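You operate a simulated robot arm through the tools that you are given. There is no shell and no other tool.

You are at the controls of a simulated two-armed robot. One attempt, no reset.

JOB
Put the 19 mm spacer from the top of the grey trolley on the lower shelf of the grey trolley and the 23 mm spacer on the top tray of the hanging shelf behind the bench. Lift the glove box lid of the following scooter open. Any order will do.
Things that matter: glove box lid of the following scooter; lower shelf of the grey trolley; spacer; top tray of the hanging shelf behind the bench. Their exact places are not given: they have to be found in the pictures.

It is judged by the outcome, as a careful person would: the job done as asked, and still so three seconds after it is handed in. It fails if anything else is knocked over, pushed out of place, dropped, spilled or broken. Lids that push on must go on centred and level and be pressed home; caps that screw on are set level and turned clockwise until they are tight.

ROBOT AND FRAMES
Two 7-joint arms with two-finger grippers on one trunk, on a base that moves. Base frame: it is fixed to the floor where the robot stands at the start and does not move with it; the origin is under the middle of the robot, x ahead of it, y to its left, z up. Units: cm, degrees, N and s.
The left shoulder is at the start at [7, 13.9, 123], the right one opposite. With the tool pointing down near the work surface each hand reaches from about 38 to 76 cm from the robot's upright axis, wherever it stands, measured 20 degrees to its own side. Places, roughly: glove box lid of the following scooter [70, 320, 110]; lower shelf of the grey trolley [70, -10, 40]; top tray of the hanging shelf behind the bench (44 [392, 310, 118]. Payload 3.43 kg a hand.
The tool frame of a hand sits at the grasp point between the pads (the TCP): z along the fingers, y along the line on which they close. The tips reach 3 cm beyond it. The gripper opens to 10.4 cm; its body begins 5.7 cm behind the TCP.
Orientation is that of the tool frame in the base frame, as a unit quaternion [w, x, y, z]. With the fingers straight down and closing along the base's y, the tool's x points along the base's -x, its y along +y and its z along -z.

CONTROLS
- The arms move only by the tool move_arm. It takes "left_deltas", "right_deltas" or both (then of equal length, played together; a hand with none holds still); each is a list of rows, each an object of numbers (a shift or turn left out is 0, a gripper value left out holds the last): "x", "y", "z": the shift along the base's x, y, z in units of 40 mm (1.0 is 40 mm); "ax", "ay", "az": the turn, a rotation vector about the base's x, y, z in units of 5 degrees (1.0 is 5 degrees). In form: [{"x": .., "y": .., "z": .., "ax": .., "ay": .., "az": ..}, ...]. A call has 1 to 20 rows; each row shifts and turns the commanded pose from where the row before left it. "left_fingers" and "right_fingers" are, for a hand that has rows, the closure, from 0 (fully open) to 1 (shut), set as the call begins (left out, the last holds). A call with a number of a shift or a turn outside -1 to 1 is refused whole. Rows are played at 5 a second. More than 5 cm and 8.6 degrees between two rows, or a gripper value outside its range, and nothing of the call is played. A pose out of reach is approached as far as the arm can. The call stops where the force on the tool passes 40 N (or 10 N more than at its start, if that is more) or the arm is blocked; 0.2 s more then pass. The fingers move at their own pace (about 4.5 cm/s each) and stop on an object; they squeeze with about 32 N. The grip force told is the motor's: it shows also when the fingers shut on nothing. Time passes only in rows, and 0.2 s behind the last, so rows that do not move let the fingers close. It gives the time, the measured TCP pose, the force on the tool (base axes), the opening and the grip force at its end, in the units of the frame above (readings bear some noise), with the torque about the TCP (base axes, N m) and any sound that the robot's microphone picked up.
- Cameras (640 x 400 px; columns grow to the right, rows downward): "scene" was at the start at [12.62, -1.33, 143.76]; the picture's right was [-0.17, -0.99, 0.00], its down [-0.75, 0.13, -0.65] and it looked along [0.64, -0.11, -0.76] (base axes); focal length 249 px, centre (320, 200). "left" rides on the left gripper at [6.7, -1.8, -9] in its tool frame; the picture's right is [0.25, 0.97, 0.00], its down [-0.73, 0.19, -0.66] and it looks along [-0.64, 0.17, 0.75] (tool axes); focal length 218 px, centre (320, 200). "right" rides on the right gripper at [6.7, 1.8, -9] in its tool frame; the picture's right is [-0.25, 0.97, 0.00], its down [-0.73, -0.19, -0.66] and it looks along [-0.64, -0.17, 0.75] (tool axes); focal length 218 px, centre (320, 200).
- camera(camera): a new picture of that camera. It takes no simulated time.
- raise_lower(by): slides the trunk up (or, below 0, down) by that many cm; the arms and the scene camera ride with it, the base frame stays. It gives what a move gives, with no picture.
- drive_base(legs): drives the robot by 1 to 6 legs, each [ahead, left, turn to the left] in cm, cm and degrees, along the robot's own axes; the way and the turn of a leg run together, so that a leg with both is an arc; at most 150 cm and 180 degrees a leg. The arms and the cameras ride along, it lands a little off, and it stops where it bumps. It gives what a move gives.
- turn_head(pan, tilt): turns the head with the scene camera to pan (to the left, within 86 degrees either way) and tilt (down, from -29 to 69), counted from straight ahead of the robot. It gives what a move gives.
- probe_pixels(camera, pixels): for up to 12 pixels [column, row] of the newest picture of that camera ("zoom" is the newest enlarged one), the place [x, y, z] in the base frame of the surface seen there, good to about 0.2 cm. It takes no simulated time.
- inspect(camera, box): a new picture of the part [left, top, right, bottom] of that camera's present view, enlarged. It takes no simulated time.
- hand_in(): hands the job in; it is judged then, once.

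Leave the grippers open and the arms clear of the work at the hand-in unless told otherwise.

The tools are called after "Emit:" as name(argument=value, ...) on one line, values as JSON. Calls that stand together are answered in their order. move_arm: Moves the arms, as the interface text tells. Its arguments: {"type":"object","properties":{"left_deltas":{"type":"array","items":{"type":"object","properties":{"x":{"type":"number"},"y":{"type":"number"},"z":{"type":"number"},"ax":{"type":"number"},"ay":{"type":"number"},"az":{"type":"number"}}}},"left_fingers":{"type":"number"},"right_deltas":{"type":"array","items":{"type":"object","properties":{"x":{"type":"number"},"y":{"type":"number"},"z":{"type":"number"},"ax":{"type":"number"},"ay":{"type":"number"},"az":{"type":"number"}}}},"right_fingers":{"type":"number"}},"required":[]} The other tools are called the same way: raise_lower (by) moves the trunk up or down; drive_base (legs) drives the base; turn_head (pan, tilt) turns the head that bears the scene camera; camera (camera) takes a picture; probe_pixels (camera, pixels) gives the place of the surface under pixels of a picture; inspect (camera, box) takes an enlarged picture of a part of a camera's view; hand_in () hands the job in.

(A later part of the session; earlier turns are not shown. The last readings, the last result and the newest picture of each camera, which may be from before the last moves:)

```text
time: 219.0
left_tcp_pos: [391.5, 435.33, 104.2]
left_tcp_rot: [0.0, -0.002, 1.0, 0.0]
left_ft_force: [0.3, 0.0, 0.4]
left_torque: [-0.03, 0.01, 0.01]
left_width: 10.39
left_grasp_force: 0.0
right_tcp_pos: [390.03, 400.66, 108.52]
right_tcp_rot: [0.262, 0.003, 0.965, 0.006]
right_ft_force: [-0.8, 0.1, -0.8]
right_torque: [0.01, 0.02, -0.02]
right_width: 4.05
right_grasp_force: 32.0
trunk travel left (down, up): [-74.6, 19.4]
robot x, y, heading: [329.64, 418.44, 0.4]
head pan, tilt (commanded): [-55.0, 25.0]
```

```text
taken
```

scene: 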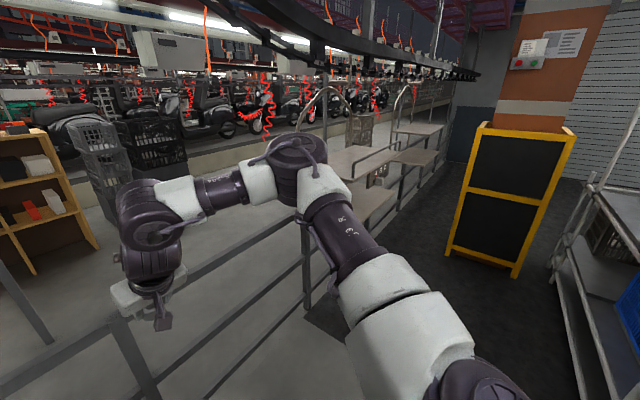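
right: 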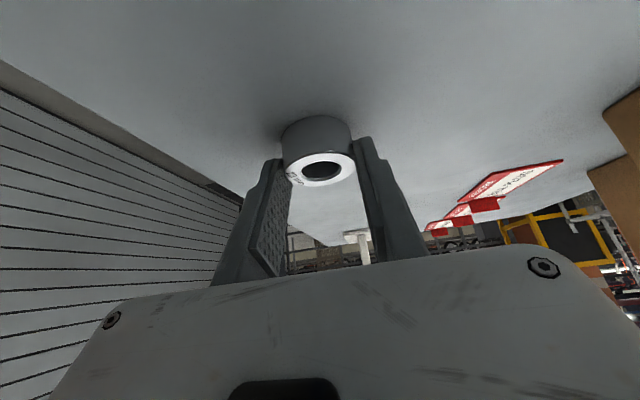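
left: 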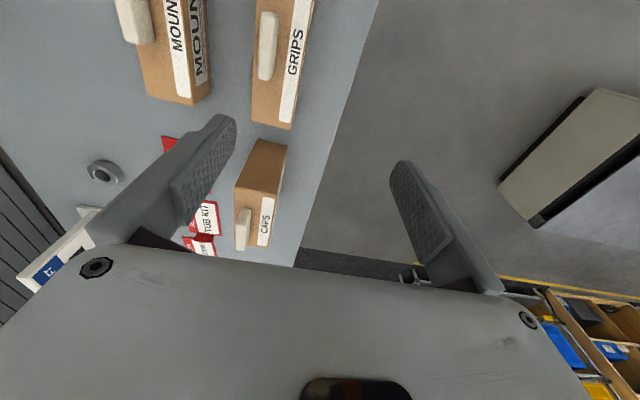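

The tray is at about (365,165), partly behind my elbow. I raise the trunk by 19 cm (for the placing height too) and look again.

Emit:
raise_lower(by=19)

Emit:
turn_head(pan=-60, tilt=30)

Emit:
inspect(camera="scene", box=[280, 60, 460, 240])

Emit:
camera(camera="right")

```text
time: 221.1
left_tcp_pos: [391.52, 435.34, 123.12]
left_tcp_rot: [-0.001, -0.002, 1.0, 0.001]
left_ft_force: [-1.6, 0.7, -0.9]
left_torque: [0.01, 0.01, -0.01]
left_width: 10.41
left_grasp_force: 0.0
right_tcp_pos: [390.07, 400.63, 127.53]
right_tcp_rot: [0.262, 0.002, 0.965, 0.006]
right_ft_force: [0.1, -0.4, -0.4]
right_torque: [-0.01, -0.01, 0.0]
right_width: 4.06
right_grasp_force: 32.1
trunk travel left (down, up): [-93.6, 0.4]
robot x, y, heading: [329.73, 418.63, 0.1]
head pan, tilt (commanded): [-55.0, 25.0]
```

```text
time: 221.8
left_tcp_pos: [391.48, 435.31, 123.18]
left_tcp_rot: [0.001, -0.003, 1.0, 0.001]
left_ft_force: [-0.2, -0.2, -0.4]
left_torque: [0.01, 0.04, 0.02]
left_width: 10.4
left_grasp_force: 0.0
right_tcp_pos: [390.04, 400.65, 127.53]
right_tcp_rot: [0.261, 0.002, 0.965, 0.005]
right_ft_force: [-0.2, -0.1, -0.2]
right_torque: [0.0, 0.02, 0.01]
right_width: 4.03
right_grasp_force: 32.4
trunk travel left (down, up): [-93.6, 0.4]
robot x, y, heading: [329.6, 418.57, 0.3]
head pan, tilt (commanded): [-60.0, 30.0]
```

```text
2.22 times, centred on (370, 150) of scene
```

zoom: 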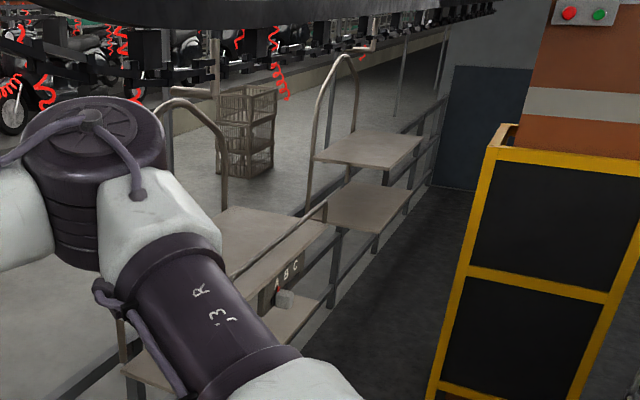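

```text
taken
```

right: 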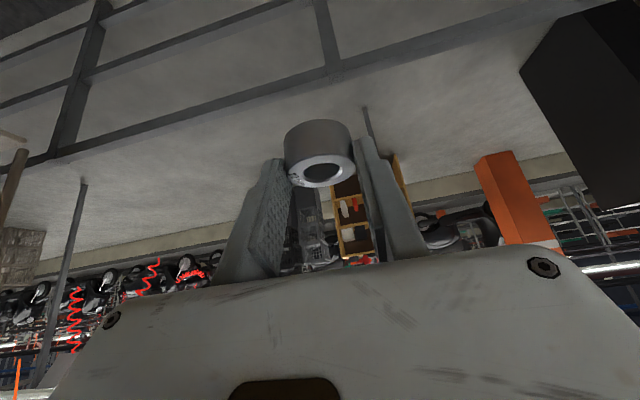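

I probe the tray surface, its guard rail, the hoop and the overhead conveyor above it.

Emit:
probe_pixels(camera="zoom", pixels=[[255, 225], [300, 235], [282, 244], [240, 272], [324, 212], [226, 170], [185, 104], [205, 90], [350, 8], [130, 60], [185, 60], [290, 297]])

Emit:
camera(camera="scene")

```text
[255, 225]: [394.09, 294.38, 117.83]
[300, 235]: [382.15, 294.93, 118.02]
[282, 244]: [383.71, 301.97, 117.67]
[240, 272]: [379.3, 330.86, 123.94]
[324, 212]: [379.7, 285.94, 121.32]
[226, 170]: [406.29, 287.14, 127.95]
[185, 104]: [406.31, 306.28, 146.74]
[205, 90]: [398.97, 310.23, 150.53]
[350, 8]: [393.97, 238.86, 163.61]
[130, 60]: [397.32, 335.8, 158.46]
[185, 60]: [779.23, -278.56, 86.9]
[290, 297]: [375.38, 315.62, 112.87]
```

```text
taken
```

scene: 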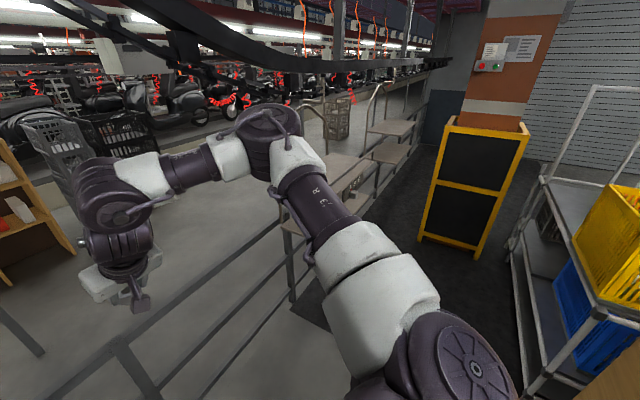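

The overhead conveyor runs above the tray (x≈394–397, z≥158), so there is about 40 cm of height. Before moving sideways I look at the conveyor above me.

Emit:
turn_head(pan=-35, tilt=-5)

Emit:
camera(camera="scene")

Emit:
turn_head(pan=10, tilt=0)

Emit:
camera(camera="scene")

```text
time: 222.8
left_tcp_pos: [391.46, 435.31, 123.18]
left_tcp_rot: [0.0, -0.002, 1.0, 0.0]
left_ft_force: [-0.6, 0.4, 0.3]
left_torque: [0.0, 0.02, 0.04]
left_width: 10.39
left_grasp_force: 0.1
right_tcp_pos: [390.02, 400.7, 127.55]
right_tcp_rot: [0.262, 0.001, 0.965, 0.006]
right_ft_force: [0.3, -0.6, -0.9]
right_torque: [0.0, 0.0, -0.01]
right_width: 4.05
right_grasp_force: 31.6
trunk travel left (down, up): [-93.6, 0.4]
robot x, y, heading: [330.05, 418.87, 0.2]
head pan, tilt (commanded): [-35.0, -5.0]
```

```text
taken
```

scene: 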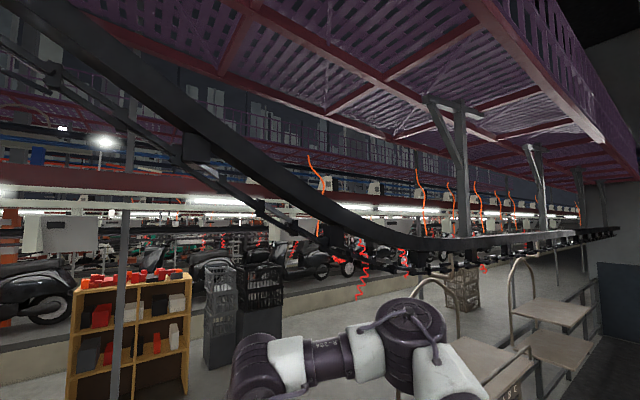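

```text
time: 223.9
left_tcp_pos: [391.61, 435.36, 123.16]
left_tcp_rot: [0.0, -0.002, 1.0, 0.0]
left_ft_force: [0.4, 0.3, 0.0]
left_torque: [0.0, -0.02, 0.0]
left_width: 10.4
left_grasp_force: 0.2
right_tcp_pos: [389.99, 400.68, 127.61]
right_tcp_rot: [0.261, 0.003, 0.965, 0.006]
right_ft_force: [0.5, 0.9, -0.3]
right_torque: [-0.01, -0.01, 0.03]
right_width: 4.02
right_grasp_force: 32.2
trunk travel left (down, up): [-93.6, 0.4]
robot x, y, heading: [329.43, 418.82, 0.4]
head pan, tilt (commanded): [10.0, 0.0]
```

```text
taken
```

scene: 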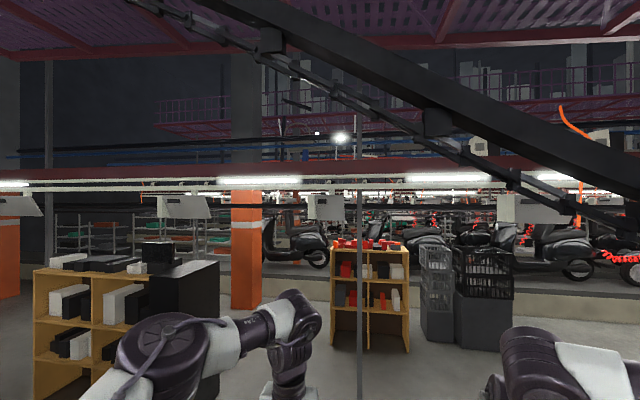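

The conveyor rises away to the north, and it is level at z≈160 over the tray. I draw the left hand back a little, then sidestep right 85 cm so that the right hand comes over the tray (passing above its guard rail).

Emit:
move_arm(left_deltas=[{"x": -1, "z": -0.5, "y": 0.4}, {"x": -1, "z": -0.5, "y": 0.4}, {"x": -1, "z": -0.5, "y": 0.4}, {"x": -1, "z": -0.5, "y": 0.4}, {}])

Emit:
turn_head(pan=-50, tilt=35)

Emit:
drive_base(legs=[[0, -50, 0]])

Emit:
camera(camera="scene")

Emit:
camera(camera="right")

```text
time: 225.1
left_tcp_pos: [375.55, 441.79, 115.15]
left_tcp_rot: [-0.001, -0.003, 1.0, -0.001]
left_ft_force: [-0.4, 0.5, 0.1]
left_torque: [0.0, 0.0, -0.01]
left_width: 10.4
left_grasp_force: 0.0
right_tcp_pos: [390.05, 400.78, 127.45]
right_tcp_rot: [0.261, 0.002, 0.965, 0.005]
right_ft_force: [-0.1, -0.4, -0.1]
right_torque: [-0.01, 0.03, 0.0]
right_width: 4.03
right_grasp_force: 32.2
trunk travel left (down, up): [-93.6, 0.4]
robot x, y, heading: [329.69, 418.72, 0.4]
head pan, tilt (commanded): [10.0, 0.0]
```

```text
time: 226.4
left_tcp_pos: [375.5, 441.77, 115.19]
left_tcp_rot: [0.0, -0.001, 1.0, 0.0]
left_ft_force: [0.2, 0.1, -0.6]
left_torque: [0.01, 0.01, 0.01]
left_width: 10.39
left_grasp_force: 0.0
right_tcp_pos: [390.02, 400.67, 127.51]
right_tcp_rot: [0.261, 0.002, 0.965, 0.005]
right_ft_force: [0.0, 0.3, -0.7]
right_torque: [-0.01, 0.02, -0.02]
right_width: 4.06
right_grasp_force: 31.6
trunk travel left (down, up): [-93.6, 0.4]
robot x, y, heading: [329.67, 419.09, 0.1]
head pan, tilt (commanded): [-50.0, 35.0]
```

```text
time: 229.3
left_tcp_pos: [375.78, 392.02, 115.07]
left_tcp_rot: [0.0, -0.004, 1.0, -0.001]
left_ft_force: [0.8, 0.2, -1.2]
left_torque: [-0.01, 0.0, -0.01]
left_width: 10.41
left_grasp_force: 0.1
right_tcp_pos: [390.39, 351.08, 127.56]
right_tcp_rot: [0.261, 0.001, 0.965, 0.005]
right_ft_force: [0.5, -0.1, -0.5]
right_torque: [-0.01, -0.01, 0.0]
right_width: 4.06
right_grasp_force: 31.8
trunk travel left (down, up): [-93.6, 0.4]
robot x, y, heading: [330.07, 368.96, 0.4]
head pan, tilt (commanded): [-50.0, 35.0]
```

```text
taken
```

scene: 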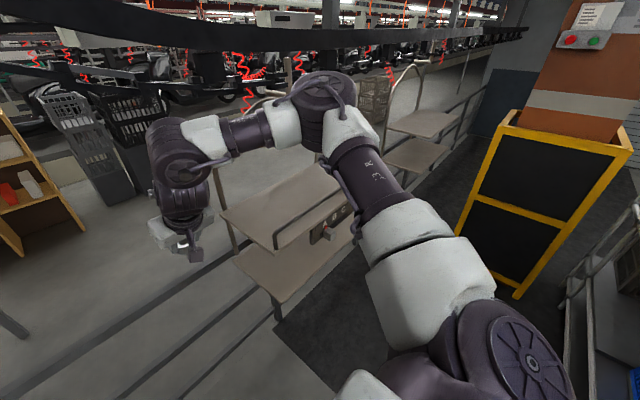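

```text
taken
```

right: 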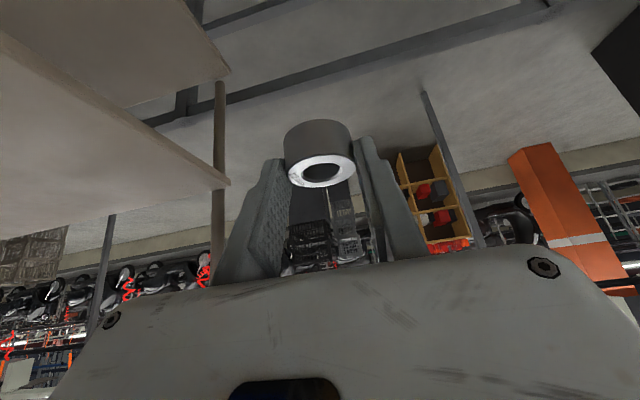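

The tray is right next to the hand. I enlarge it and probe the tray corners, guard rail and hoop.

Emit:
inspect(camera="scene", box=[200, 130, 380, 290])

Emit:
probe_pixels(camera="zoom", pixels=[[85, 205], [230, 300], [270, 250], [190, 210], [300, 170], [265, 285], [330, 240], [268, 262], [85, 190], [445, 300], [60, 150], [380, 215]])

```text
2.50 times, centred on (290, 210) of scene
```

zoom: 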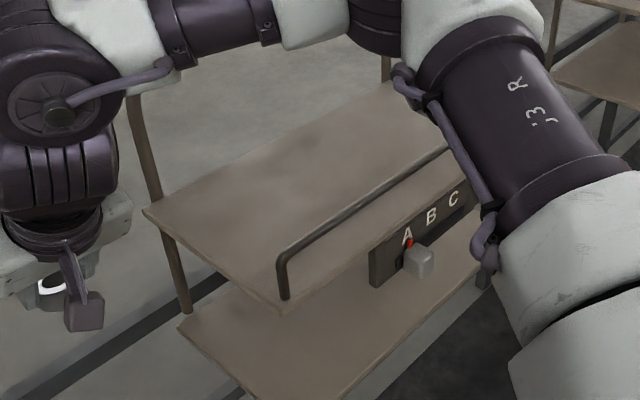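

```text
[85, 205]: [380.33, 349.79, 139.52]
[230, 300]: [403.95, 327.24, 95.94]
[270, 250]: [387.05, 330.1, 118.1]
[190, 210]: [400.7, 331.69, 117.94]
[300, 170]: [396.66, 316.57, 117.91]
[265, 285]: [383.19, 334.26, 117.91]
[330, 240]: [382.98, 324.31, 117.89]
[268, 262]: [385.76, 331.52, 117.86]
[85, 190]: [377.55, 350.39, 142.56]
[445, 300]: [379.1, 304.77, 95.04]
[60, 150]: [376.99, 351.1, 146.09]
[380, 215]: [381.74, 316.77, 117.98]
```

Top tray: x 378–406, y ≈286–335, z=118, guard rail at x≈379.5 up to z≈124.5. I will set the ring at about (396, 311). The hand is now high enough to pass over; I sidestep right 40 cm.

Emit:
drive_base(legs=[[0, -40, 0]])

Emit:
camera(camera="scene")

Emit:
camera(camera="right")

```text
time: 231.8
left_tcp_pos: [375.98, 352.47, 115.13]
left_tcp_rot: [0.0, -0.005, 1.0, 0.0]
left_ft_force: [0.8, 0.0, 0.4]
left_torque: [-0.05, -0.03, 0.03]
left_width: 10.4
left_grasp_force: 0.1
right_tcp_pos: [390.85, 311.53, 127.66]
right_tcp_rot: [0.261, -0.001, 0.965, 0.005]
right_ft_force: [-0.7, 0.6, -0.7]
right_torque: [0.01, 0.02, 0.0]
right_width: 4.03
right_grasp_force: 31.9
trunk travel left (down, up): [-93.6, 0.4]
robot x, y, heading: [330.36, 328.98, 0.7]
head pan, tilt (commanded): [-50.0, 35.0]
```

```text
taken
```

scene: 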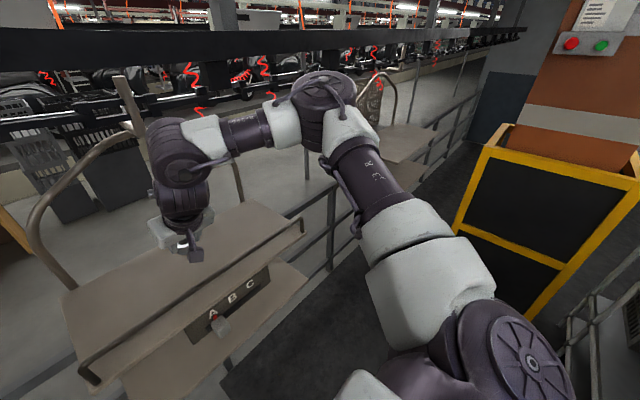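

```text
taken
```

right: 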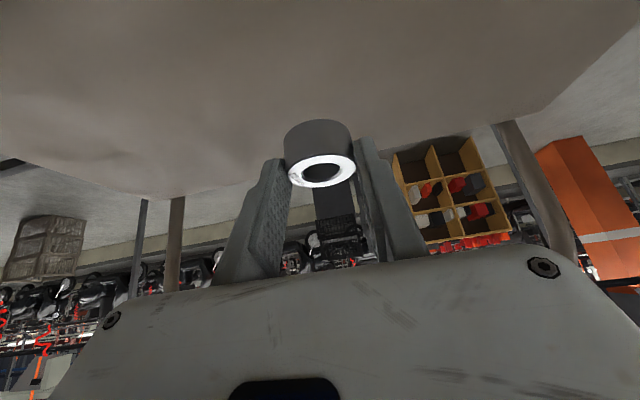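

The ring is over the tray now. I enlarge to check the wrist against the hoop, hook and conveyor.

Emit:
inspect(camera="scene", box=[60, 20, 340, 290])

Emit:
probe_pixels(camera="scene", pixels=[[180, 140], [165, 170], [130, 90], [60, 190], [150, 105], [200, 55], [260, 60], [215, 130], [240, 170], [200, 250], [290, 235], [195, 245]])

```text
1.48 times, centred on (200, 155) of scene
```

zoom: 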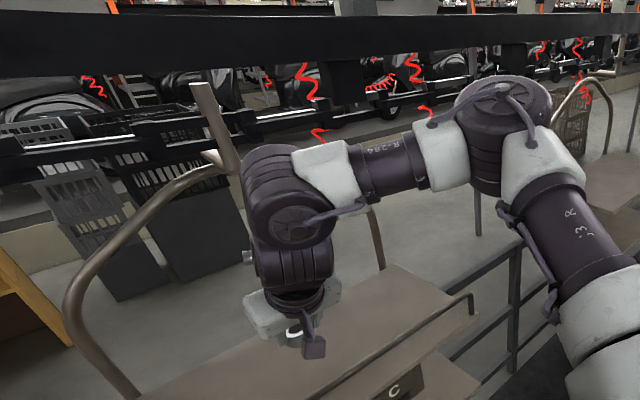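

```text
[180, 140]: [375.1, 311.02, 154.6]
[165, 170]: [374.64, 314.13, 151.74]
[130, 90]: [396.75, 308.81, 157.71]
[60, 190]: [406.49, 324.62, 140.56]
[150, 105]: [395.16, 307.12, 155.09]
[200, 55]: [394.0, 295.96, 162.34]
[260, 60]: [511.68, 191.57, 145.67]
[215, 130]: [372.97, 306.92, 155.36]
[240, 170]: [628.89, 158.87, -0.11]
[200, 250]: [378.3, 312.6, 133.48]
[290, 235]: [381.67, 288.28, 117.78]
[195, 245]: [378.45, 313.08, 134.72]
```

The hook bar that carries the shelf comes down at about (395–397, 308), near my wrist's height. I'll place the ring a bit north of the centre, at y≈319, to keep the wrist away from it. First shift +7.5 cm in y, then lower to z≈123.6.

Emit:
move_arm(right_deltas=[{"y": 0.6}, {"y": 0.6}, {"y": 0.65}, {"z": -0.35}, {"z": -0.35}, {"z": -0.3}, {}])

Emit:
camera(camera="scene")

Emit:
camera(camera="right")

```text
time: 233.4
left_tcp_pos: [376.15, 352.27, 115.22]
left_tcp_rot: [0.0, -0.005, 1.0, 0.0]
left_ft_force: [0.8, -0.1, 0.8]
left_torque: [0.03, 0.01, 0.01]
left_width: 10.42
left_grasp_force: 0.0
right_tcp_pos: [388.25, 311.78, 124.61]
right_tcp_rot: [0.262, -0.001, 0.965, 0.009]
right_ft_force: [-1.0, -0.4, -0.5]
right_torque: [0.02, 0.03, -0.02]
right_width: 4.05
right_grasp_force: 32.0
right hand out of reach, approached as far as the arm can: row 1, 2, 3, 5, 6
trunk travel left (down, up): [-93.6, 0.4]
robot x, y, heading: [330.19, 329.04, 0.5]
head pan, tilt (commanded): [-50.0, 35.0]
```

```text
taken
```

scene: 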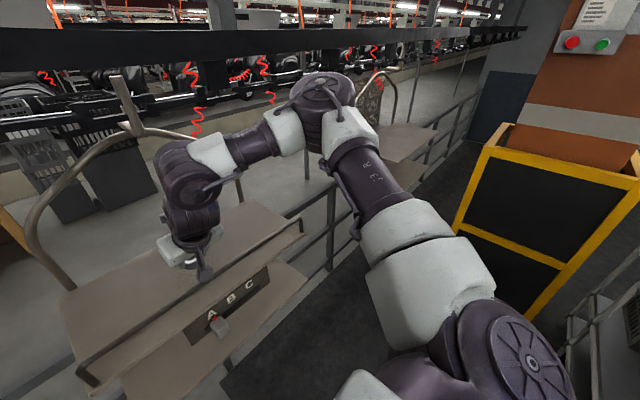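

```text
taken
```

right: 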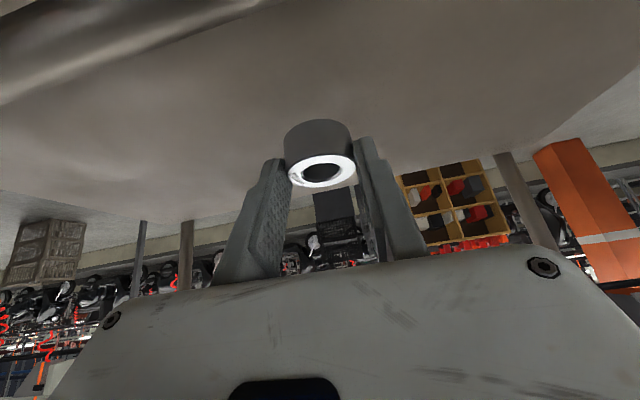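

The arm can't go further inwards in this posture, so I use the base for horizontal moves and the trunk for the vertical: base 7.2 cm left, then 5.5 cm ahead.

Emit:
drive_base(legs=[[0, 7.2, 0], [5.5, 0, 0]])

Emit:
camera(camera="scene")

Emit:
camera(camera="right")

```text
time: 235.0
left_tcp_pos: [380.43, 359.25, 115.57]
left_tcp_rot: [0.005, -0.006, 1.0, 0.002]
left_ft_force: [-0.3, 0.1, 0.6]
left_torque: [0.05, -0.09, -0.02]
left_width: 10.41
left_grasp_force: 0.1
right_tcp_pos: [392.55, 318.7, 125.23]
right_tcp_rot: [0.267, -0.001, 0.964, 0.01]
right_ft_force: [-1.8, -0.8, 0.1]
right_torque: [0.03, 0.0, 0.01]
right_width: 4.05
right_grasp_force: 31.8
trunk travel left (down, up): [-93.6, 0.4]
robot x, y, heading: [335.64, 336.28, 0.5]
head pan, tilt (commanded): [-50.0, 35.0]
```

```text
taken
```

scene: 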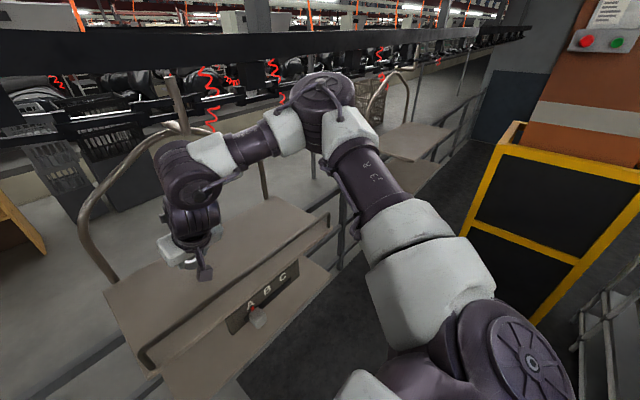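

```text
taken
```

right: 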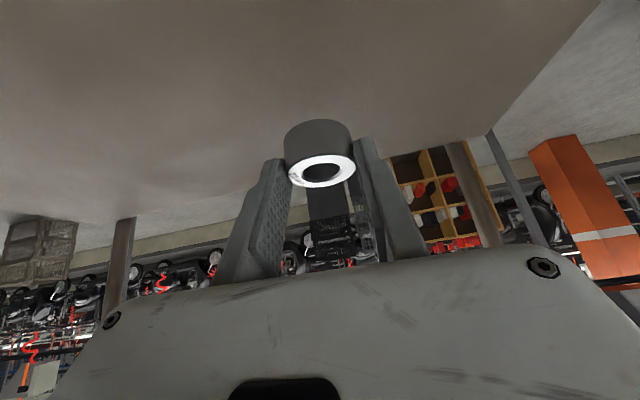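

The whole robot seems pitched back by about half a degree, as when it touched the bar before, so something may be pressing. I look at the left arm and the surroundings.

Emit:
turn_head(pan=40, tilt=20)

Emit:
camera(camera="scene")

Emit:
turn_head(pan=-35, tilt=15)

Emit:
camera(camera="scene")

```text
time: 236.6
left_tcp_pos: [381.43, 359.61, 115.08]
left_tcp_rot: [0.0, -0.005, 1.0, 0.0]
left_ft_force: [0.5, 0.2, 0.2]
left_torque: [0.01, 0.02, 0.03]
left_width: 10.41
left_grasp_force: 0.0
right_tcp_pos: [393.69, 319.07, 124.71]
right_tcp_rot: [0.261, -0.001, 0.965, 0.008]
right_ft_force: [0.2, -0.8, -1.5]
right_torque: [0.04, 0.01, 0.0]
right_width: 4.04
right_grasp_force: 32.3
trunk travel left (down, up): [-93.6, 0.4]
robot x, y, heading: [335.56, 336.74, 0.7]
head pan, tilt (commanded): [40.0, 20.0]
```

```text
taken
```

scene: 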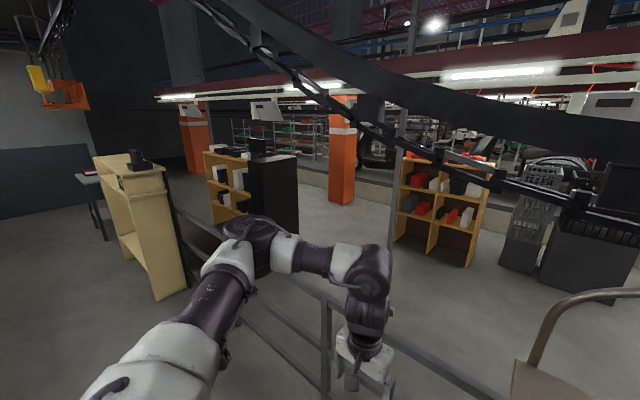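

```text
time: 238.1
left_tcp_pos: [381.26, 359.64, 115.14]
left_tcp_rot: [0.0, -0.005, 1.0, 0.0]
left_ft_force: [0.2, -0.6, -0.7]
left_torque: [-0.03, 0.0, 0.0]
left_width: 10.4
left_grasp_force: 0.1
right_tcp_pos: [393.49, 319.04, 124.79]
right_tcp_rot: [0.261, -0.002, 0.965, 0.009]
right_ft_force: [-0.9, 0.5, -0.4]
right_torque: [-0.05, 0.05, -0.02]
right_width: 4.04
right_grasp_force: 32.0
trunk travel left (down, up): [-93.6, 0.4]
robot x, y, heading: [335.75, 336.48, 0.6]
head pan, tilt (commanded): [-35.0, 15.0]
```

```text
taken
```

scene: 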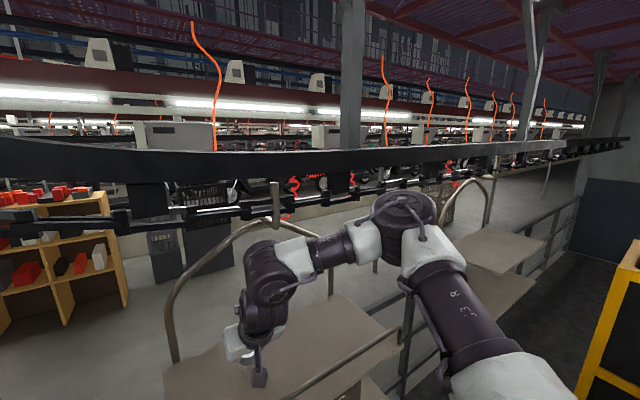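

It was only a passing rocking motion; the pose is steady again at (393.6, 319.0, 124.75). I lower the trunk by 2.6 cm and look closely.

Emit:
raise_lower(by=-2.4)

Emit:
turn_head(pan=-48, tilt=38)

Emit:
inspect(camera="scene", box=[90, 150, 330, 370])

Emit:
camera(camera="right")

```text
time: 238.8
left_tcp_pos: [381.26, 359.56, 112.78]
left_tcp_rot: [-0.001, -0.006, 1.0, 0.001]
left_ft_force: [-1.0, -0.3, 1.2]
left_torque: [0.02, 0.03, -0.02]
left_width: 10.41
left_grasp_force: 0.1
right_tcp_pos: [393.58, 319.06, 122.39]
right_tcp_rot: [0.261, -0.002, 0.965, 0.009]
right_ft_force: [-0.4, 0.5, 0.0]
right_torque: [-0.02, -0.02, 0.0]
right_width: 4.06
right_grasp_force: 32.3
trunk travel left (down, up): [-91.2, 2.8]
robot x, y, heading: [335.46, 336.38, 0.5]
head pan, tilt (commanded): [-35.0, 15.0]
```

```text
time: 239.7
left_tcp_pos: [381.25, 359.68, 112.76]
left_tcp_rot: [0.0, -0.006, 1.0, -0.001]
left_ft_force: [-0.1, -0.1, 0.5]
left_torque: [0.02, -0.02, 0.01]
left_width: 10.38
left_grasp_force: 0.1
right_tcp_pos: [393.63, 318.93, 122.32]
right_tcp_rot: [0.262, -0.001, 0.965, 0.008]
right_ft_force: [-0.6, 0.0, -0.1]
right_torque: [0.02, 0.0, -0.01]
right_width: 4.04
right_grasp_force: 32.4
trunk travel left (down, up): [-91.2, 2.8]
robot x, y, heading: [335.53, 336.28, 0.6]
head pan, tilt (commanded): [-48.0, 38.0]
```

```text
1.82 times, centred on (210, 260) of scene
```

zoom: 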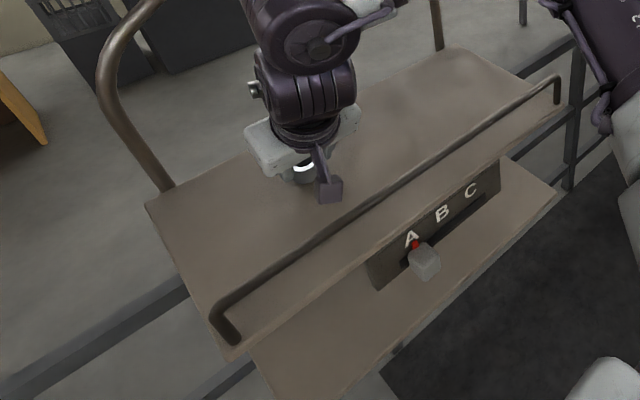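

```text
taken
```

right: 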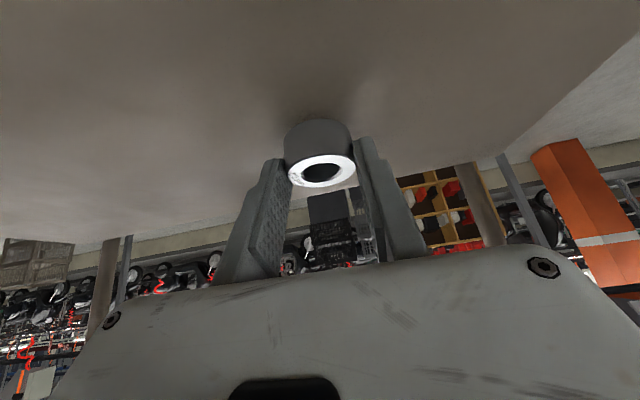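

The ring hovers about 0.7 cm above the tray, the camera cube well clear of the rail. I lower by 0.5, then 0.2, watching forces.

Emit:
raise_lower(by=-0.5)

Emit:
raise_lower(by=-0.2)

```text
time: 240.2
left_tcp_pos: [381.3, 359.61, 112.11]
left_tcp_rot: [-0.002, -0.005, 1.0, 0.0]
left_ft_force: [-0.6, -0.4, -0.1]
left_torque: [0.02, -0.02, -0.03]
left_width: 10.4
left_grasp_force: 0.1
right_tcp_pos: [393.67, 318.98, 121.79]
right_tcp_rot: [0.262, -0.001, 0.965, 0.008]
right_ft_force: [-0.9, -0.6, -1.1]
right_torque: [-0.02, -0.01, 0.01]
right_width: 4.02
right_grasp_force: 31.9
trunk travel left (down, up): [-90.7, 3.3]
robot x, y, heading: [335.71, 336.0, 0.6]
head pan, tilt (commanded): [-48.0, 38.0]
```

```text
time: 240.7
left_tcp_pos: [381.27, 359.61, 111.97]
left_tcp_rot: [0.0, -0.006, 1.0, 0.0]
left_ft_force: [-0.3, 0.5, -0.1]
left_torque: [-0.01, 0.01, -0.02]
left_width: 10.38
left_grasp_force: 0.0
right_tcp_pos: [393.61, 319.11, 121.72]
right_tcp_rot: [0.262, -0.001, 0.965, 0.009]
right_ft_force: [-0.4, -0.6, 1.1]
right_torque: [-0.06, -0.01, -0.02]
right_width: 4.03
right_grasp_force: 32.3
trunk travel left (down, up): [-90.5, 3.5]
robot x, y, heading: [335.56, 336.41, 0.5]
head pan, tilt (commanded): [-48.0, 38.0]
```

At 121.7 the ring's underside is at the tray. I open the fingers to about 6.5 cm.

Emit:
move_arm(right_deltas=[{}, {}, {}, {}], right_fingers=0.38)

Emit:
camera(camera="right")

Emit:
inspect(camera="scene", box=[140, 180, 280, 280])

```text
time: 241.7
left_tcp_pos: [381.34, 359.56, 111.97]
left_tcp_rot: [0.0, -0.005, 1.0, -0.001]
left_ft_force: [0.3, 0.7, 0.1]
left_torque: [0.01, 0.01, 0.01]
left_width: 10.4
left_grasp_force: 0.0
right_tcp_pos: [393.58, 319.15, 121.58]
right_tcp_rot: [0.262, -0.001, 0.965, 0.009]
right_ft_force: [-0.2, 0.2, 0.2]
right_torque: [-0.02, 0.0, 0.01]
right_width: 6.45
right_grasp_force: 0.1
trunk travel left (down, up): [-90.5, 3.5]
robot x, y, heading: [335.46, 336.1, 0.9]
head pan, tilt (commanded): [-48.0, 38.0]
```

```text
taken
```

right: 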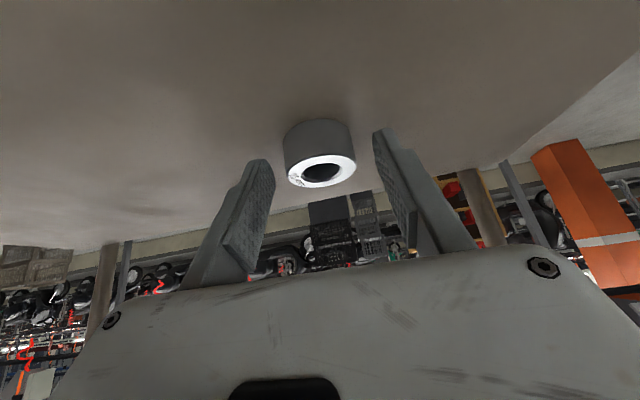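

```text
4.00 times, centred on (210, 230) of scene
```

zoom: 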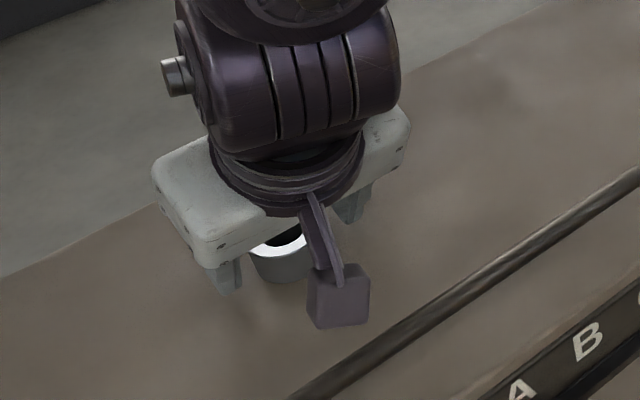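

The ring stands free on the tray. I raise the trunk by 3.4 cm, then lift the hand further while drawing back, so that the fingers clear the guard rail (124.5).

Emit:
raise_lower(by=3.4)

Emit:
move_arm(right_deltas=[{"z": 0.4, "x": -0.4}, {"z": 0.4, "x": -0.4}, {"z": 0.4, "x": -0.4}, {"z": 0.3, "x": -0.3}, {}])

Emit:
camera(camera="scene")

```text
time: 242.5
left_tcp_pos: [381.38, 359.63, 115.46]
left_tcp_rot: [0.0, -0.005, 1.0, 0.0]
left_ft_force: [0.9, 0.0, 0.4]
left_torque: [-0.03, 0.0, 0.0]
left_width: 10.42
left_grasp_force: 0.0
right_tcp_pos: [393.49, 319.07, 125.1]
right_tcp_rot: [0.261, -0.002, 0.965, 0.008]
right_ft_force: [-0.1, -0.6, 0.3]
right_torque: [0.0, -0.03, 0.0]
right_width: 6.46
right_grasp_force: 0.0
trunk travel left (down, up): [-93.9, 0.1]
robot x, y, heading: [335.58, 336.81, 0.9]
head pan, tilt (commanded): [-48.0, 38.0]
```

```text
time: 243.7
left_tcp_pos: [381.2, 359.55, 115.44]
left_tcp_rot: [0.0, -0.005, 1.0, 0.0]
left_ft_force: [0.8, 0.0, -0.2]
left_torque: [-0.03, 0.0, -0.02]
left_width: 10.4
left_grasp_force: 0.0
right_tcp_pos: [389.54, 318.56, 129.72]
right_tcp_rot: [0.261, -0.003, 0.965, 0.009]
right_ft_force: [0.8, 0.3, -0.8]
right_torque: [0.01, -0.01, -0.01]
right_width: 6.44
right_grasp_force: 0.1
right hand out of reach, approached as far as the arm can: row 3, 4
trunk travel left (down, up): [-93.9, 0.1]
robot x, y, heading: [335.26, 336.69, 0.6]
head pan, tilt (commanded): [-48.0, 38.0]
```

```text
taken
```

scene: 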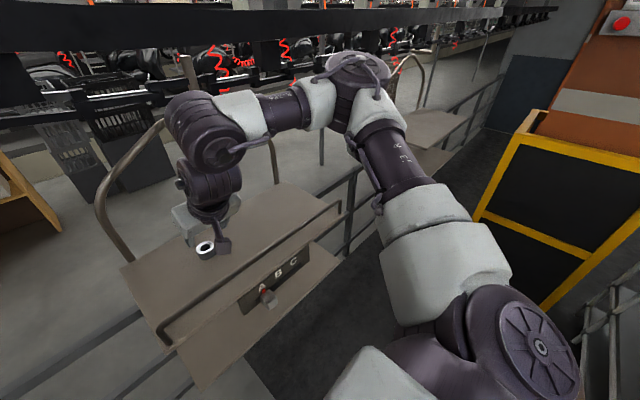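

The ring rests on the tray at (205,248), and the finger tips are 2 cm above the rail. I back out 25 cm.

Emit:
drive_base(legs=[[-25, 0, 0]])

Emit:
camera(camera="scene")

Emit:
inspect(camera="scene", box=[120, 130, 400, 330])

```text
time: 245.5
left_tcp_pos: [356.61, 359.33, 115.32]
left_tcp_rot: [-0.002, -0.005, 1.0, 0.0]
left_ft_force: [1.2, 0.3, 0.7]
left_torque: [-0.01, -0.01, 0.0]
left_width: 10.39
left_grasp_force: 0.1
right_tcp_pos: [364.91, 318.26, 129.53]
right_tcp_rot: [0.26, -0.003, 0.966, 0.009]
right_ft_force: [0.2, -0.2, 0.3]
right_torque: [-0.01, 0.03, 0.01]
right_width: 6.46
right_grasp_force: 0.1
trunk travel left (down, up): [-93.9, 0.1]
robot x, y, heading: [310.31, 336.42, 0.7]
head pan, tilt (commanded): [-48.0, 38.0]
```

```text
taken
```

scene: 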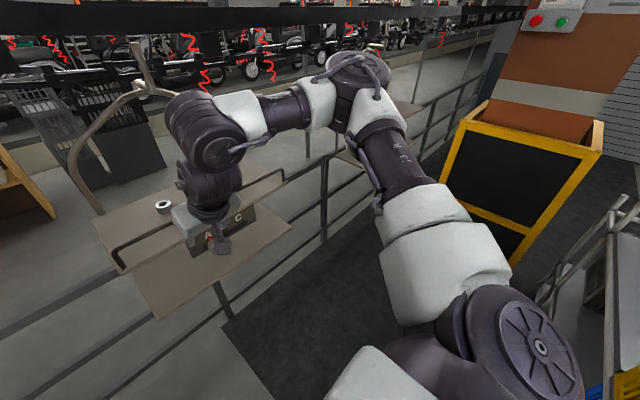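

```text
2.00 times, centred on (260, 230) of scene
```

zoom: 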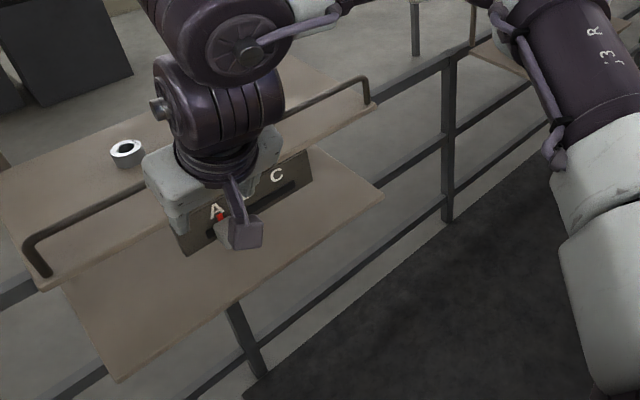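

The 23 mm ring lies flat on the top tray; nothing else there was moved. Now back towards the scooter: sidestep left 95, then to the middle of the corridor, lower the trunk by 19, and turn left to face north.

Emit:
drive_base(legs=[[0, 95, 0], [18, 0, 0], [0, 0, 89.4]])

Emit:
raise_lower(by=-19)

Emit:
turn_head(pan=0, tilt=25)

Emit:
camera(camera="scene")

```text
time: 255.4
left_tcp_pos: [303.4, 476.39, 115.47]
left_tcp_rot: [0.0, 0.715, -0.699, 0.0]
left_ft_force: [0.4, -1.1, 0.1]
left_torque: [-0.01, 0.03, -0.01]
left_width: 10.39
left_grasp_force: 0.1
right_tcp_pos: [344.27, 485.13, 129.75]
right_tcp_rot: [-0.176, 0.689, -0.677, -0.192]
right_ft_force: [-0.3, 0.4, 0.0]
right_torque: [0.0, 0.02, -0.02]
right_width: 6.47
right_grasp_force: 0.1
trunk travel left (down, up): [-93.9, 0.1]
robot x, y, heading: [327.06, 430.86, 91.2]
head pan, tilt (commanded): [-48.0, 38.0]
```

```text
time: 257.5
left_tcp_pos: [303.32, 476.38, 96.45]
left_tcp_rot: [0.0, 0.716, -0.698, 0.0]
left_ft_force: [-0.1, 0.1, 0.5]
left_torque: [0.01, 0.01, -0.01]
left_width: 10.41
left_grasp_force: 0.1
right_tcp_pos: [344.35, 485.05, 110.75]
right_tcp_rot: [-0.177, 0.689, -0.676, -0.192]
right_ft_force: [-0.4, 0.5, -0.7]
right_torque: [0.0, 0.0, -0.01]
right_width: 6.45
right_grasp_force: 0.0
trunk travel left (down, up): [-74.9, 19.1]
robot x, y, heading: [327.1, 430.62, 91.3]
head pan, tilt (commanded): [-48.0, 38.0]
```

```text
time: 258.6
left_tcp_pos: [303.46, 476.41, 96.39]
left_tcp_rot: [0.0, 0.716, -0.698, -0.002]
left_ft_force: [-0.3, 0.1, -0.3]
left_torque: [0.02, 0.0, 0.0]
left_width: 10.43
left_grasp_force: 0.0
right_tcp_pos: [344.37, 485.12, 110.86]
right_tcp_rot: [-0.177, 0.688, -0.676, -0.193]
right_ft_force: [-0.1, 0.8, -1.2]
right_torque: [-0.04, 0.01, 0.03]
right_width: 6.46
right_grasp_force: 0.0
trunk travel left (down, up): [-74.9, 19.1]
robot x, y, heading: [327.42, 430.74, 91.5]
head pan, tilt (commanded): [0.0, 25.0]
```

```text
taken
```

scene: 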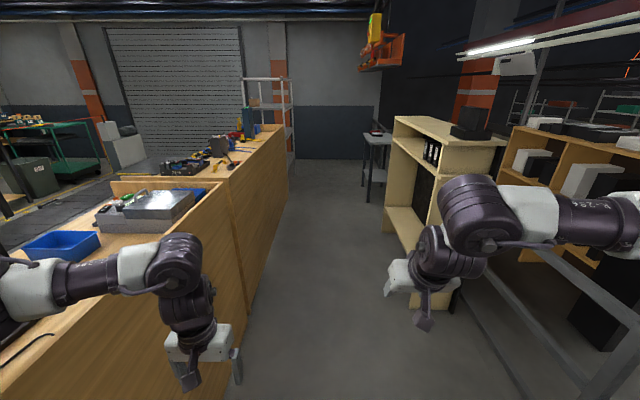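

I bring the left hand ahead and in a bit (away from the bench), straighten the heading, and drive north in two 145 cm legs.

Emit:
move_arm(left_deltas=[{"x": 0.5, "y": 1, "z": 0.5}, {"x": 0.5, "y": 1, "z": 0.5}, {"x": 0.5, "y": 1, "z": 0.5}, {"x": 0.5, "y": 0.9, "z": 0.5}, {}])

Emit:
drive_base(legs=[[0, 0, -1.4], [145, 0, 0], [145, 0, 0], [145, -10, 0]])

Emit:
camera(camera="scene")

```text
time: 259.9
left_tcp_pos: [311.02, 491.69, 104.48]
left_tcp_rot: [0.0, 0.715, -0.699, 0.001]
left_ft_force: [-0.3, 0.0, -0.5]
left_torque: [0.03, -0.03, 0.02]
left_width: 10.42
left_grasp_force: 0.1
right_tcp_pos: [344.29, 485.09, 110.81]
right_tcp_rot: [-0.178, 0.689, -0.676, -0.192]
right_ft_force: [0.3, -0.7, 0.5]
right_torque: [-0.01, -0.04, -0.01]
right_width: 6.43
right_grasp_force: 0.1
trunk travel left (down, up): [-74.9, 19.1]
robot x, y, heading: [327.27, 431.16, 91.3]
head pan, tilt (commanded): [0.0, 25.0]
```

```text
time: 281.1
left_tcp_pos: [326.06, 928.14, 104.47]
left_tcp_rot: [0.0, -0.703, 0.711, -0.002]
left_ft_force: [0.2, 0.8, -0.1]
left_torque: [-0.01, -0.01, -0.02]
left_width: 10.41
left_grasp_force: 0.0
right_tcp_pos: [359.0, 920.13, 110.66]
right_tcp_rot: [0.18, -0.677, 0.688, 0.19]
right_ft_force: [0.4, -0.7, -0.3]
right_torque: [0.0, 0.01, 0.01]
right_width: 6.45
right_grasp_force: 0.0
trunk travel left (down, up): [-74.9, 19.1]
robot x, y, heading: [339.82, 866.78, 89.3]
head pan, tilt (commanded): [0.0, 25.0]
```

```text
taken
```

scene: 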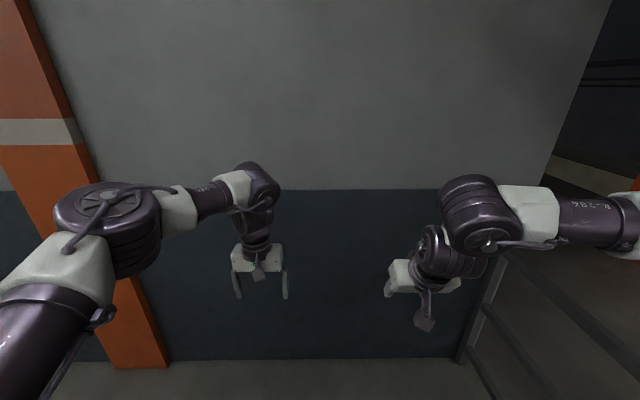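

I go 25 further, turn left to face west, sidestep right to y≈918 and drive through the passage between rack and wall.

Emit:
drive_base(legs=[[25, 0, 0], [0, 0, 90.6], [0, -26, 0], [100, 0, 0]])

Emit:
camera(camera="scene")

```text
time: 293.0
left_tcp_pos: [178.69, 903.74, 104.55]
left_tcp_rot: [0.0, 1.0, -0.001, -0.001]
left_ft_force: [-1.2, 0.5, 0.1]
left_torque: [0.0, -0.02, 0.02]
left_width: 10.4
left_grasp_force: 0.0
right_tcp_pos: [186.28, 936.73, 110.77]
right_tcp_rot: [0.008, 0.965, -0.003, -0.262]
right_ft_force: [0.2, -0.1, 0.1]
right_torque: [-0.02, -0.02, -0.01]
right_width: 6.43
right_grasp_force: 0.0
trunk travel left (down, up): [-74.9, 19.1]
robot x, y, heading: [240.28, 918.3, 179.8]
head pan, tilt (commanded): [0.0, 25.0]
```

```text
taken
```

scene: 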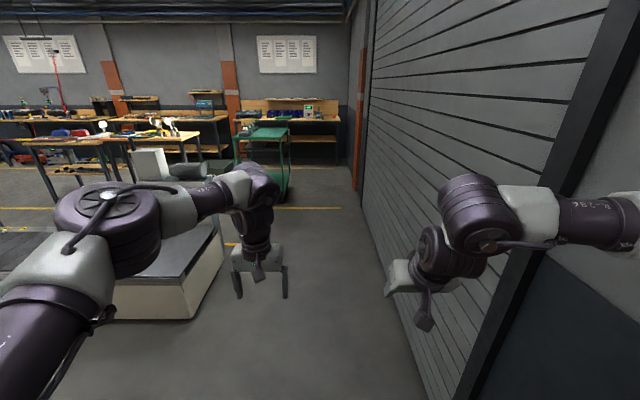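

I continue west to x≈157, sidestep left to y≈890, turn right to face north, then drive backwards down the aisle I came along.

Emit:
drive_base(legs=[[86, 0, 0], [0, 28, 0], [0, 0, -89.8]])

Emit:
turn_head(pan=85, tilt=25)

Emit:
camera(camera="scene")

```text
time: 303.0
left_tcp_pos: [138.03, 951.39, 104.48]
left_tcp_rot: [0.0, 0.711, -0.703, 0.0]
left_ft_force: [-0.3, -0.4, 0.0]
left_torque: [0.02, 0.01, 0.01]
left_width: 10.4
left_grasp_force: 0.1
right_tcp_pos: [171.04, 944.15, 110.8]
right_tcp_rot: [-0.178, 0.685, -0.68, -0.191]
right_ft_force: [0.9, 0.2, -0.2]
right_torque: [0.01, 0.01, -0.02]
right_width: 6.46
right_grasp_force: 0.0
trunk travel left (down, up): [-74.9, 19.1]
robot x, y, heading: [153.33, 890.24, 90.6]
head pan, tilt (commanded): [0.0, 25.0]
```

```text
time: 304.6
left_tcp_pos: [138.08, 951.3, 104.51]
left_tcp_rot: [0.0, 0.711, -0.703, 0.0]
left_ft_force: [0.0, 0.2, -0.5]
left_torque: [0.04, 0.02, -0.02]
left_width: 10.43
left_grasp_force: 0.1
right_tcp_pos: [170.93, 944.26, 110.77]
right_tcp_rot: [-0.178, 0.685, -0.68, -0.192]
right_ft_force: [0.3, -0.6, 0.6]
right_torque: [0.02, 0.0, -0.03]
right_width: 6.45
right_grasp_force: 0.0
trunk travel left (down, up): [-74.9, 19.1]
robot x, y, heading: [152.99, 889.98, 90.8]
head pan, tilt (commanded): [85.0, 25.0]
```

```text
taken
```

scene: 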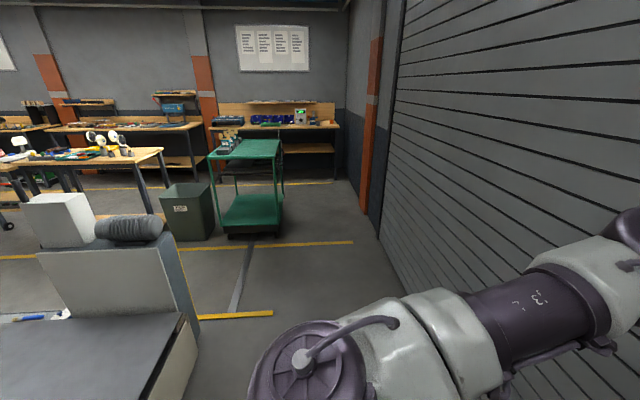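

Now backwards down the aisle, four legs of 145 cm, keeping x≈157.

Emit:
drive_base(legs=[[0, -4, -0.8], [-145, 0, 0], [-145, 0, 0]])

Emit:
drive_base(legs=[[-145, 0, 0], [-140, 0, 0]])

Emit:
turn_head(pan=75, tilt=15)

Emit:
camera(camera="scene")

```text
time: 319.0
left_tcp_pos: [138.88, 662.85, 104.45]
left_tcp_rot: [-0.001, -0.699, 0.715, 0.0]
left_ft_force: [-0.5, -0.2, 1.3]
left_torque: [-0.01, -0.02, 0.0]
left_width: 10.4
left_grasp_force: 0.1
right_tcp_pos: [171.56, 654.58, 110.75]
right_tcp_rot: [0.181, -0.673, 0.693, 0.187]
right_ft_force: [-0.5, 0.3, -1.2]
right_torque: [-0.06, 0.02, 0.03]
right_width: 6.48
right_grasp_force: 0.1
trunk travel left (down, up): [-74.9, 19.1]
robot x, y, heading: [151.73, 601.34, 88.8]
head pan, tilt (commanded): [85.0, 25.0]
```

```text
time: 332.8
left_tcp_pos: [131.04, 379.14, 104.54]
left_tcp_rot: [-0.001, -0.693, 0.721, -0.001]
left_ft_force: [0.5, 0.2, 0.5]
left_torque: [0.0, -0.01, -0.04]
left_width: 10.41
left_grasp_force: 0.1
right_tcp_pos: [163.67, 370.18, 110.72]
right_tcp_rot: [0.182, -0.668, 0.698, 0.186]
right_ft_force: [0.8, -0.7, 0.1]
right_torque: [0.01, 0.0, -0.01]
right_width: 6.46
right_grasp_force: 0.1
trunk travel left (down, up): [-74.9, 19.1]
robot x, y, heading: [143.29, 317.6, 87.7]
head pan, tilt (commanded): [85.0, 25.0]
```

```text
time: 333.5
left_tcp_pos: [131.18, 379.06, 104.53]
left_tcp_rot: [0.0, -0.693, 0.721, 0.0]
left_ft_force: [-0.4, 0.7, 0.6]
left_torque: [-0.04, 0.0, -0.01]
left_width: 10.41
left_grasp_force: 0.1
right_tcp_pos: [163.69, 370.16, 110.82]
right_tcp_rot: [0.183, -0.667, 0.698, 0.187]
right_ft_force: [0.4, 0.2, 0.2]
right_torque: [-0.02, 0.0, 0.0]
right_width: 6.45
right_grasp_force: 0.0
trunk travel left (down, up): [-74.9, 19.1]
robot x, y, heading: [143.03, 317.04, 87.9]
head pan, tilt (commanded): [75.0, 15.0]
```

```text
taken
```

scene: 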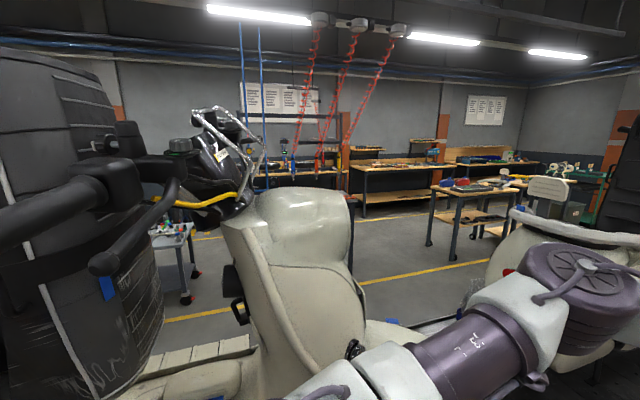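

I drifted left to x=143. I sidestep right 15 cm and straighten before reversing further past the handlebar.

Emit:
drive_base(legs=[[0, -16, 2.2], [-55, 0, 0]])

Emit:
turn_head(pan=55, tilt=15)

Emit:
camera(camera="scene")

```text
time: 337.7
left_tcp_pos: [144.42, 322.99, 104.31]
left_tcp_rot: [0.0, 0.709, -0.705, 0.0]
left_ft_force: [-0.5, 0.8, 0.7]
left_torque: [-0.03, 0.01, -0.02]
left_width: 10.38
left_grasp_force: 0.1
right_tcp_pos: [177.41, 315.53, 110.64]
right_tcp_rot: [0.178, -0.682, 0.683, 0.19]
right_ft_force: [0.1, 0.6, 0.1]
right_torque: [0.0, -0.01, -0.03]
right_width: 6.45
right_grasp_force: 0.0
trunk travel left (down, up): [-74.9, 19.1]
robot x, y, heading: [159.03, 261.97, 90.3]
head pan, tilt (commanded): [75.0, 15.0]
```

```text
time: 338.5
left_tcp_pos: [144.37, 322.9, 104.53]
left_tcp_rot: [0.0, 0.709, -0.706, 0.0]
left_ft_force: [-0.6, 0.8, 0.3]
left_torque: [0.0, -0.01, -0.01]
left_width: 10.38
left_grasp_force: 0.0
right_tcp_pos: [177.47, 315.36, 110.87]
right_tcp_rot: [-0.179, 0.683, -0.683, -0.191]
right_ft_force: [-0.2, -0.2, -0.1]
right_torque: [0.02, -0.03, -0.02]
right_width: 6.48
right_grasp_force: 0.1
trunk travel left (down, up): [-74.9, 19.1]
robot x, y, heading: [159.37, 261.77, 90.2]
head pan, tilt (commanded): [55.0, 15.0]
```

```text
taken
```

scene: 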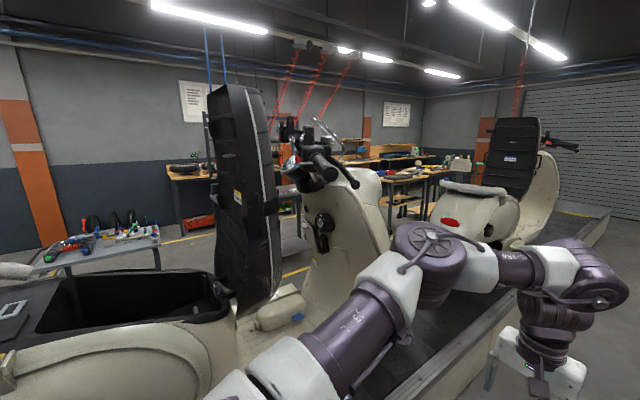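

From here I can look past the seat at the inner leg shield (around (320,225)). I enlarge it.

Emit:
inspect(camera="scene", box=[210, 110, 410, 330])

Emit:
inspect(camera="scene", box=[285, 180, 365, 280])

```text
1.82 times, centred on (310, 220) of scene
```

zoom: 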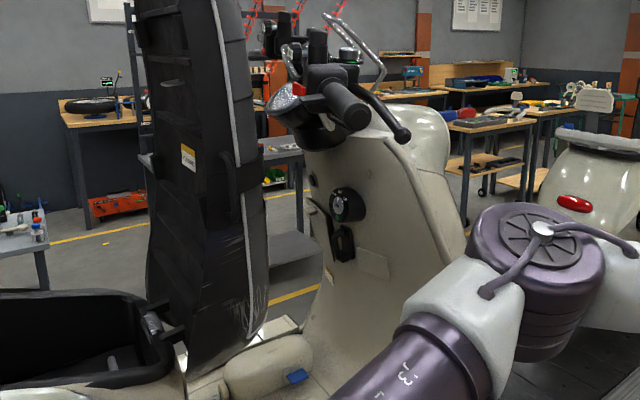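

```text
4.00 times, centred on (325, 230) of scene
```

zoom: 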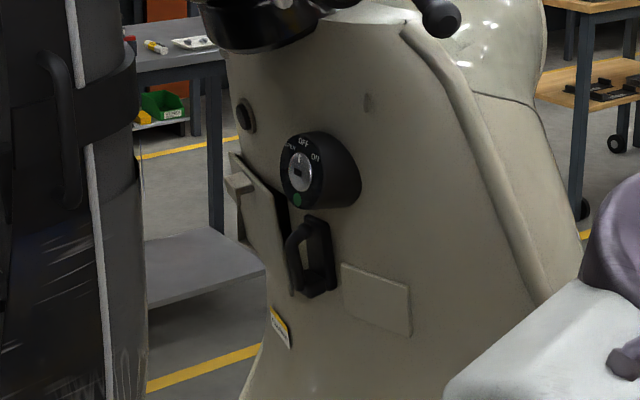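

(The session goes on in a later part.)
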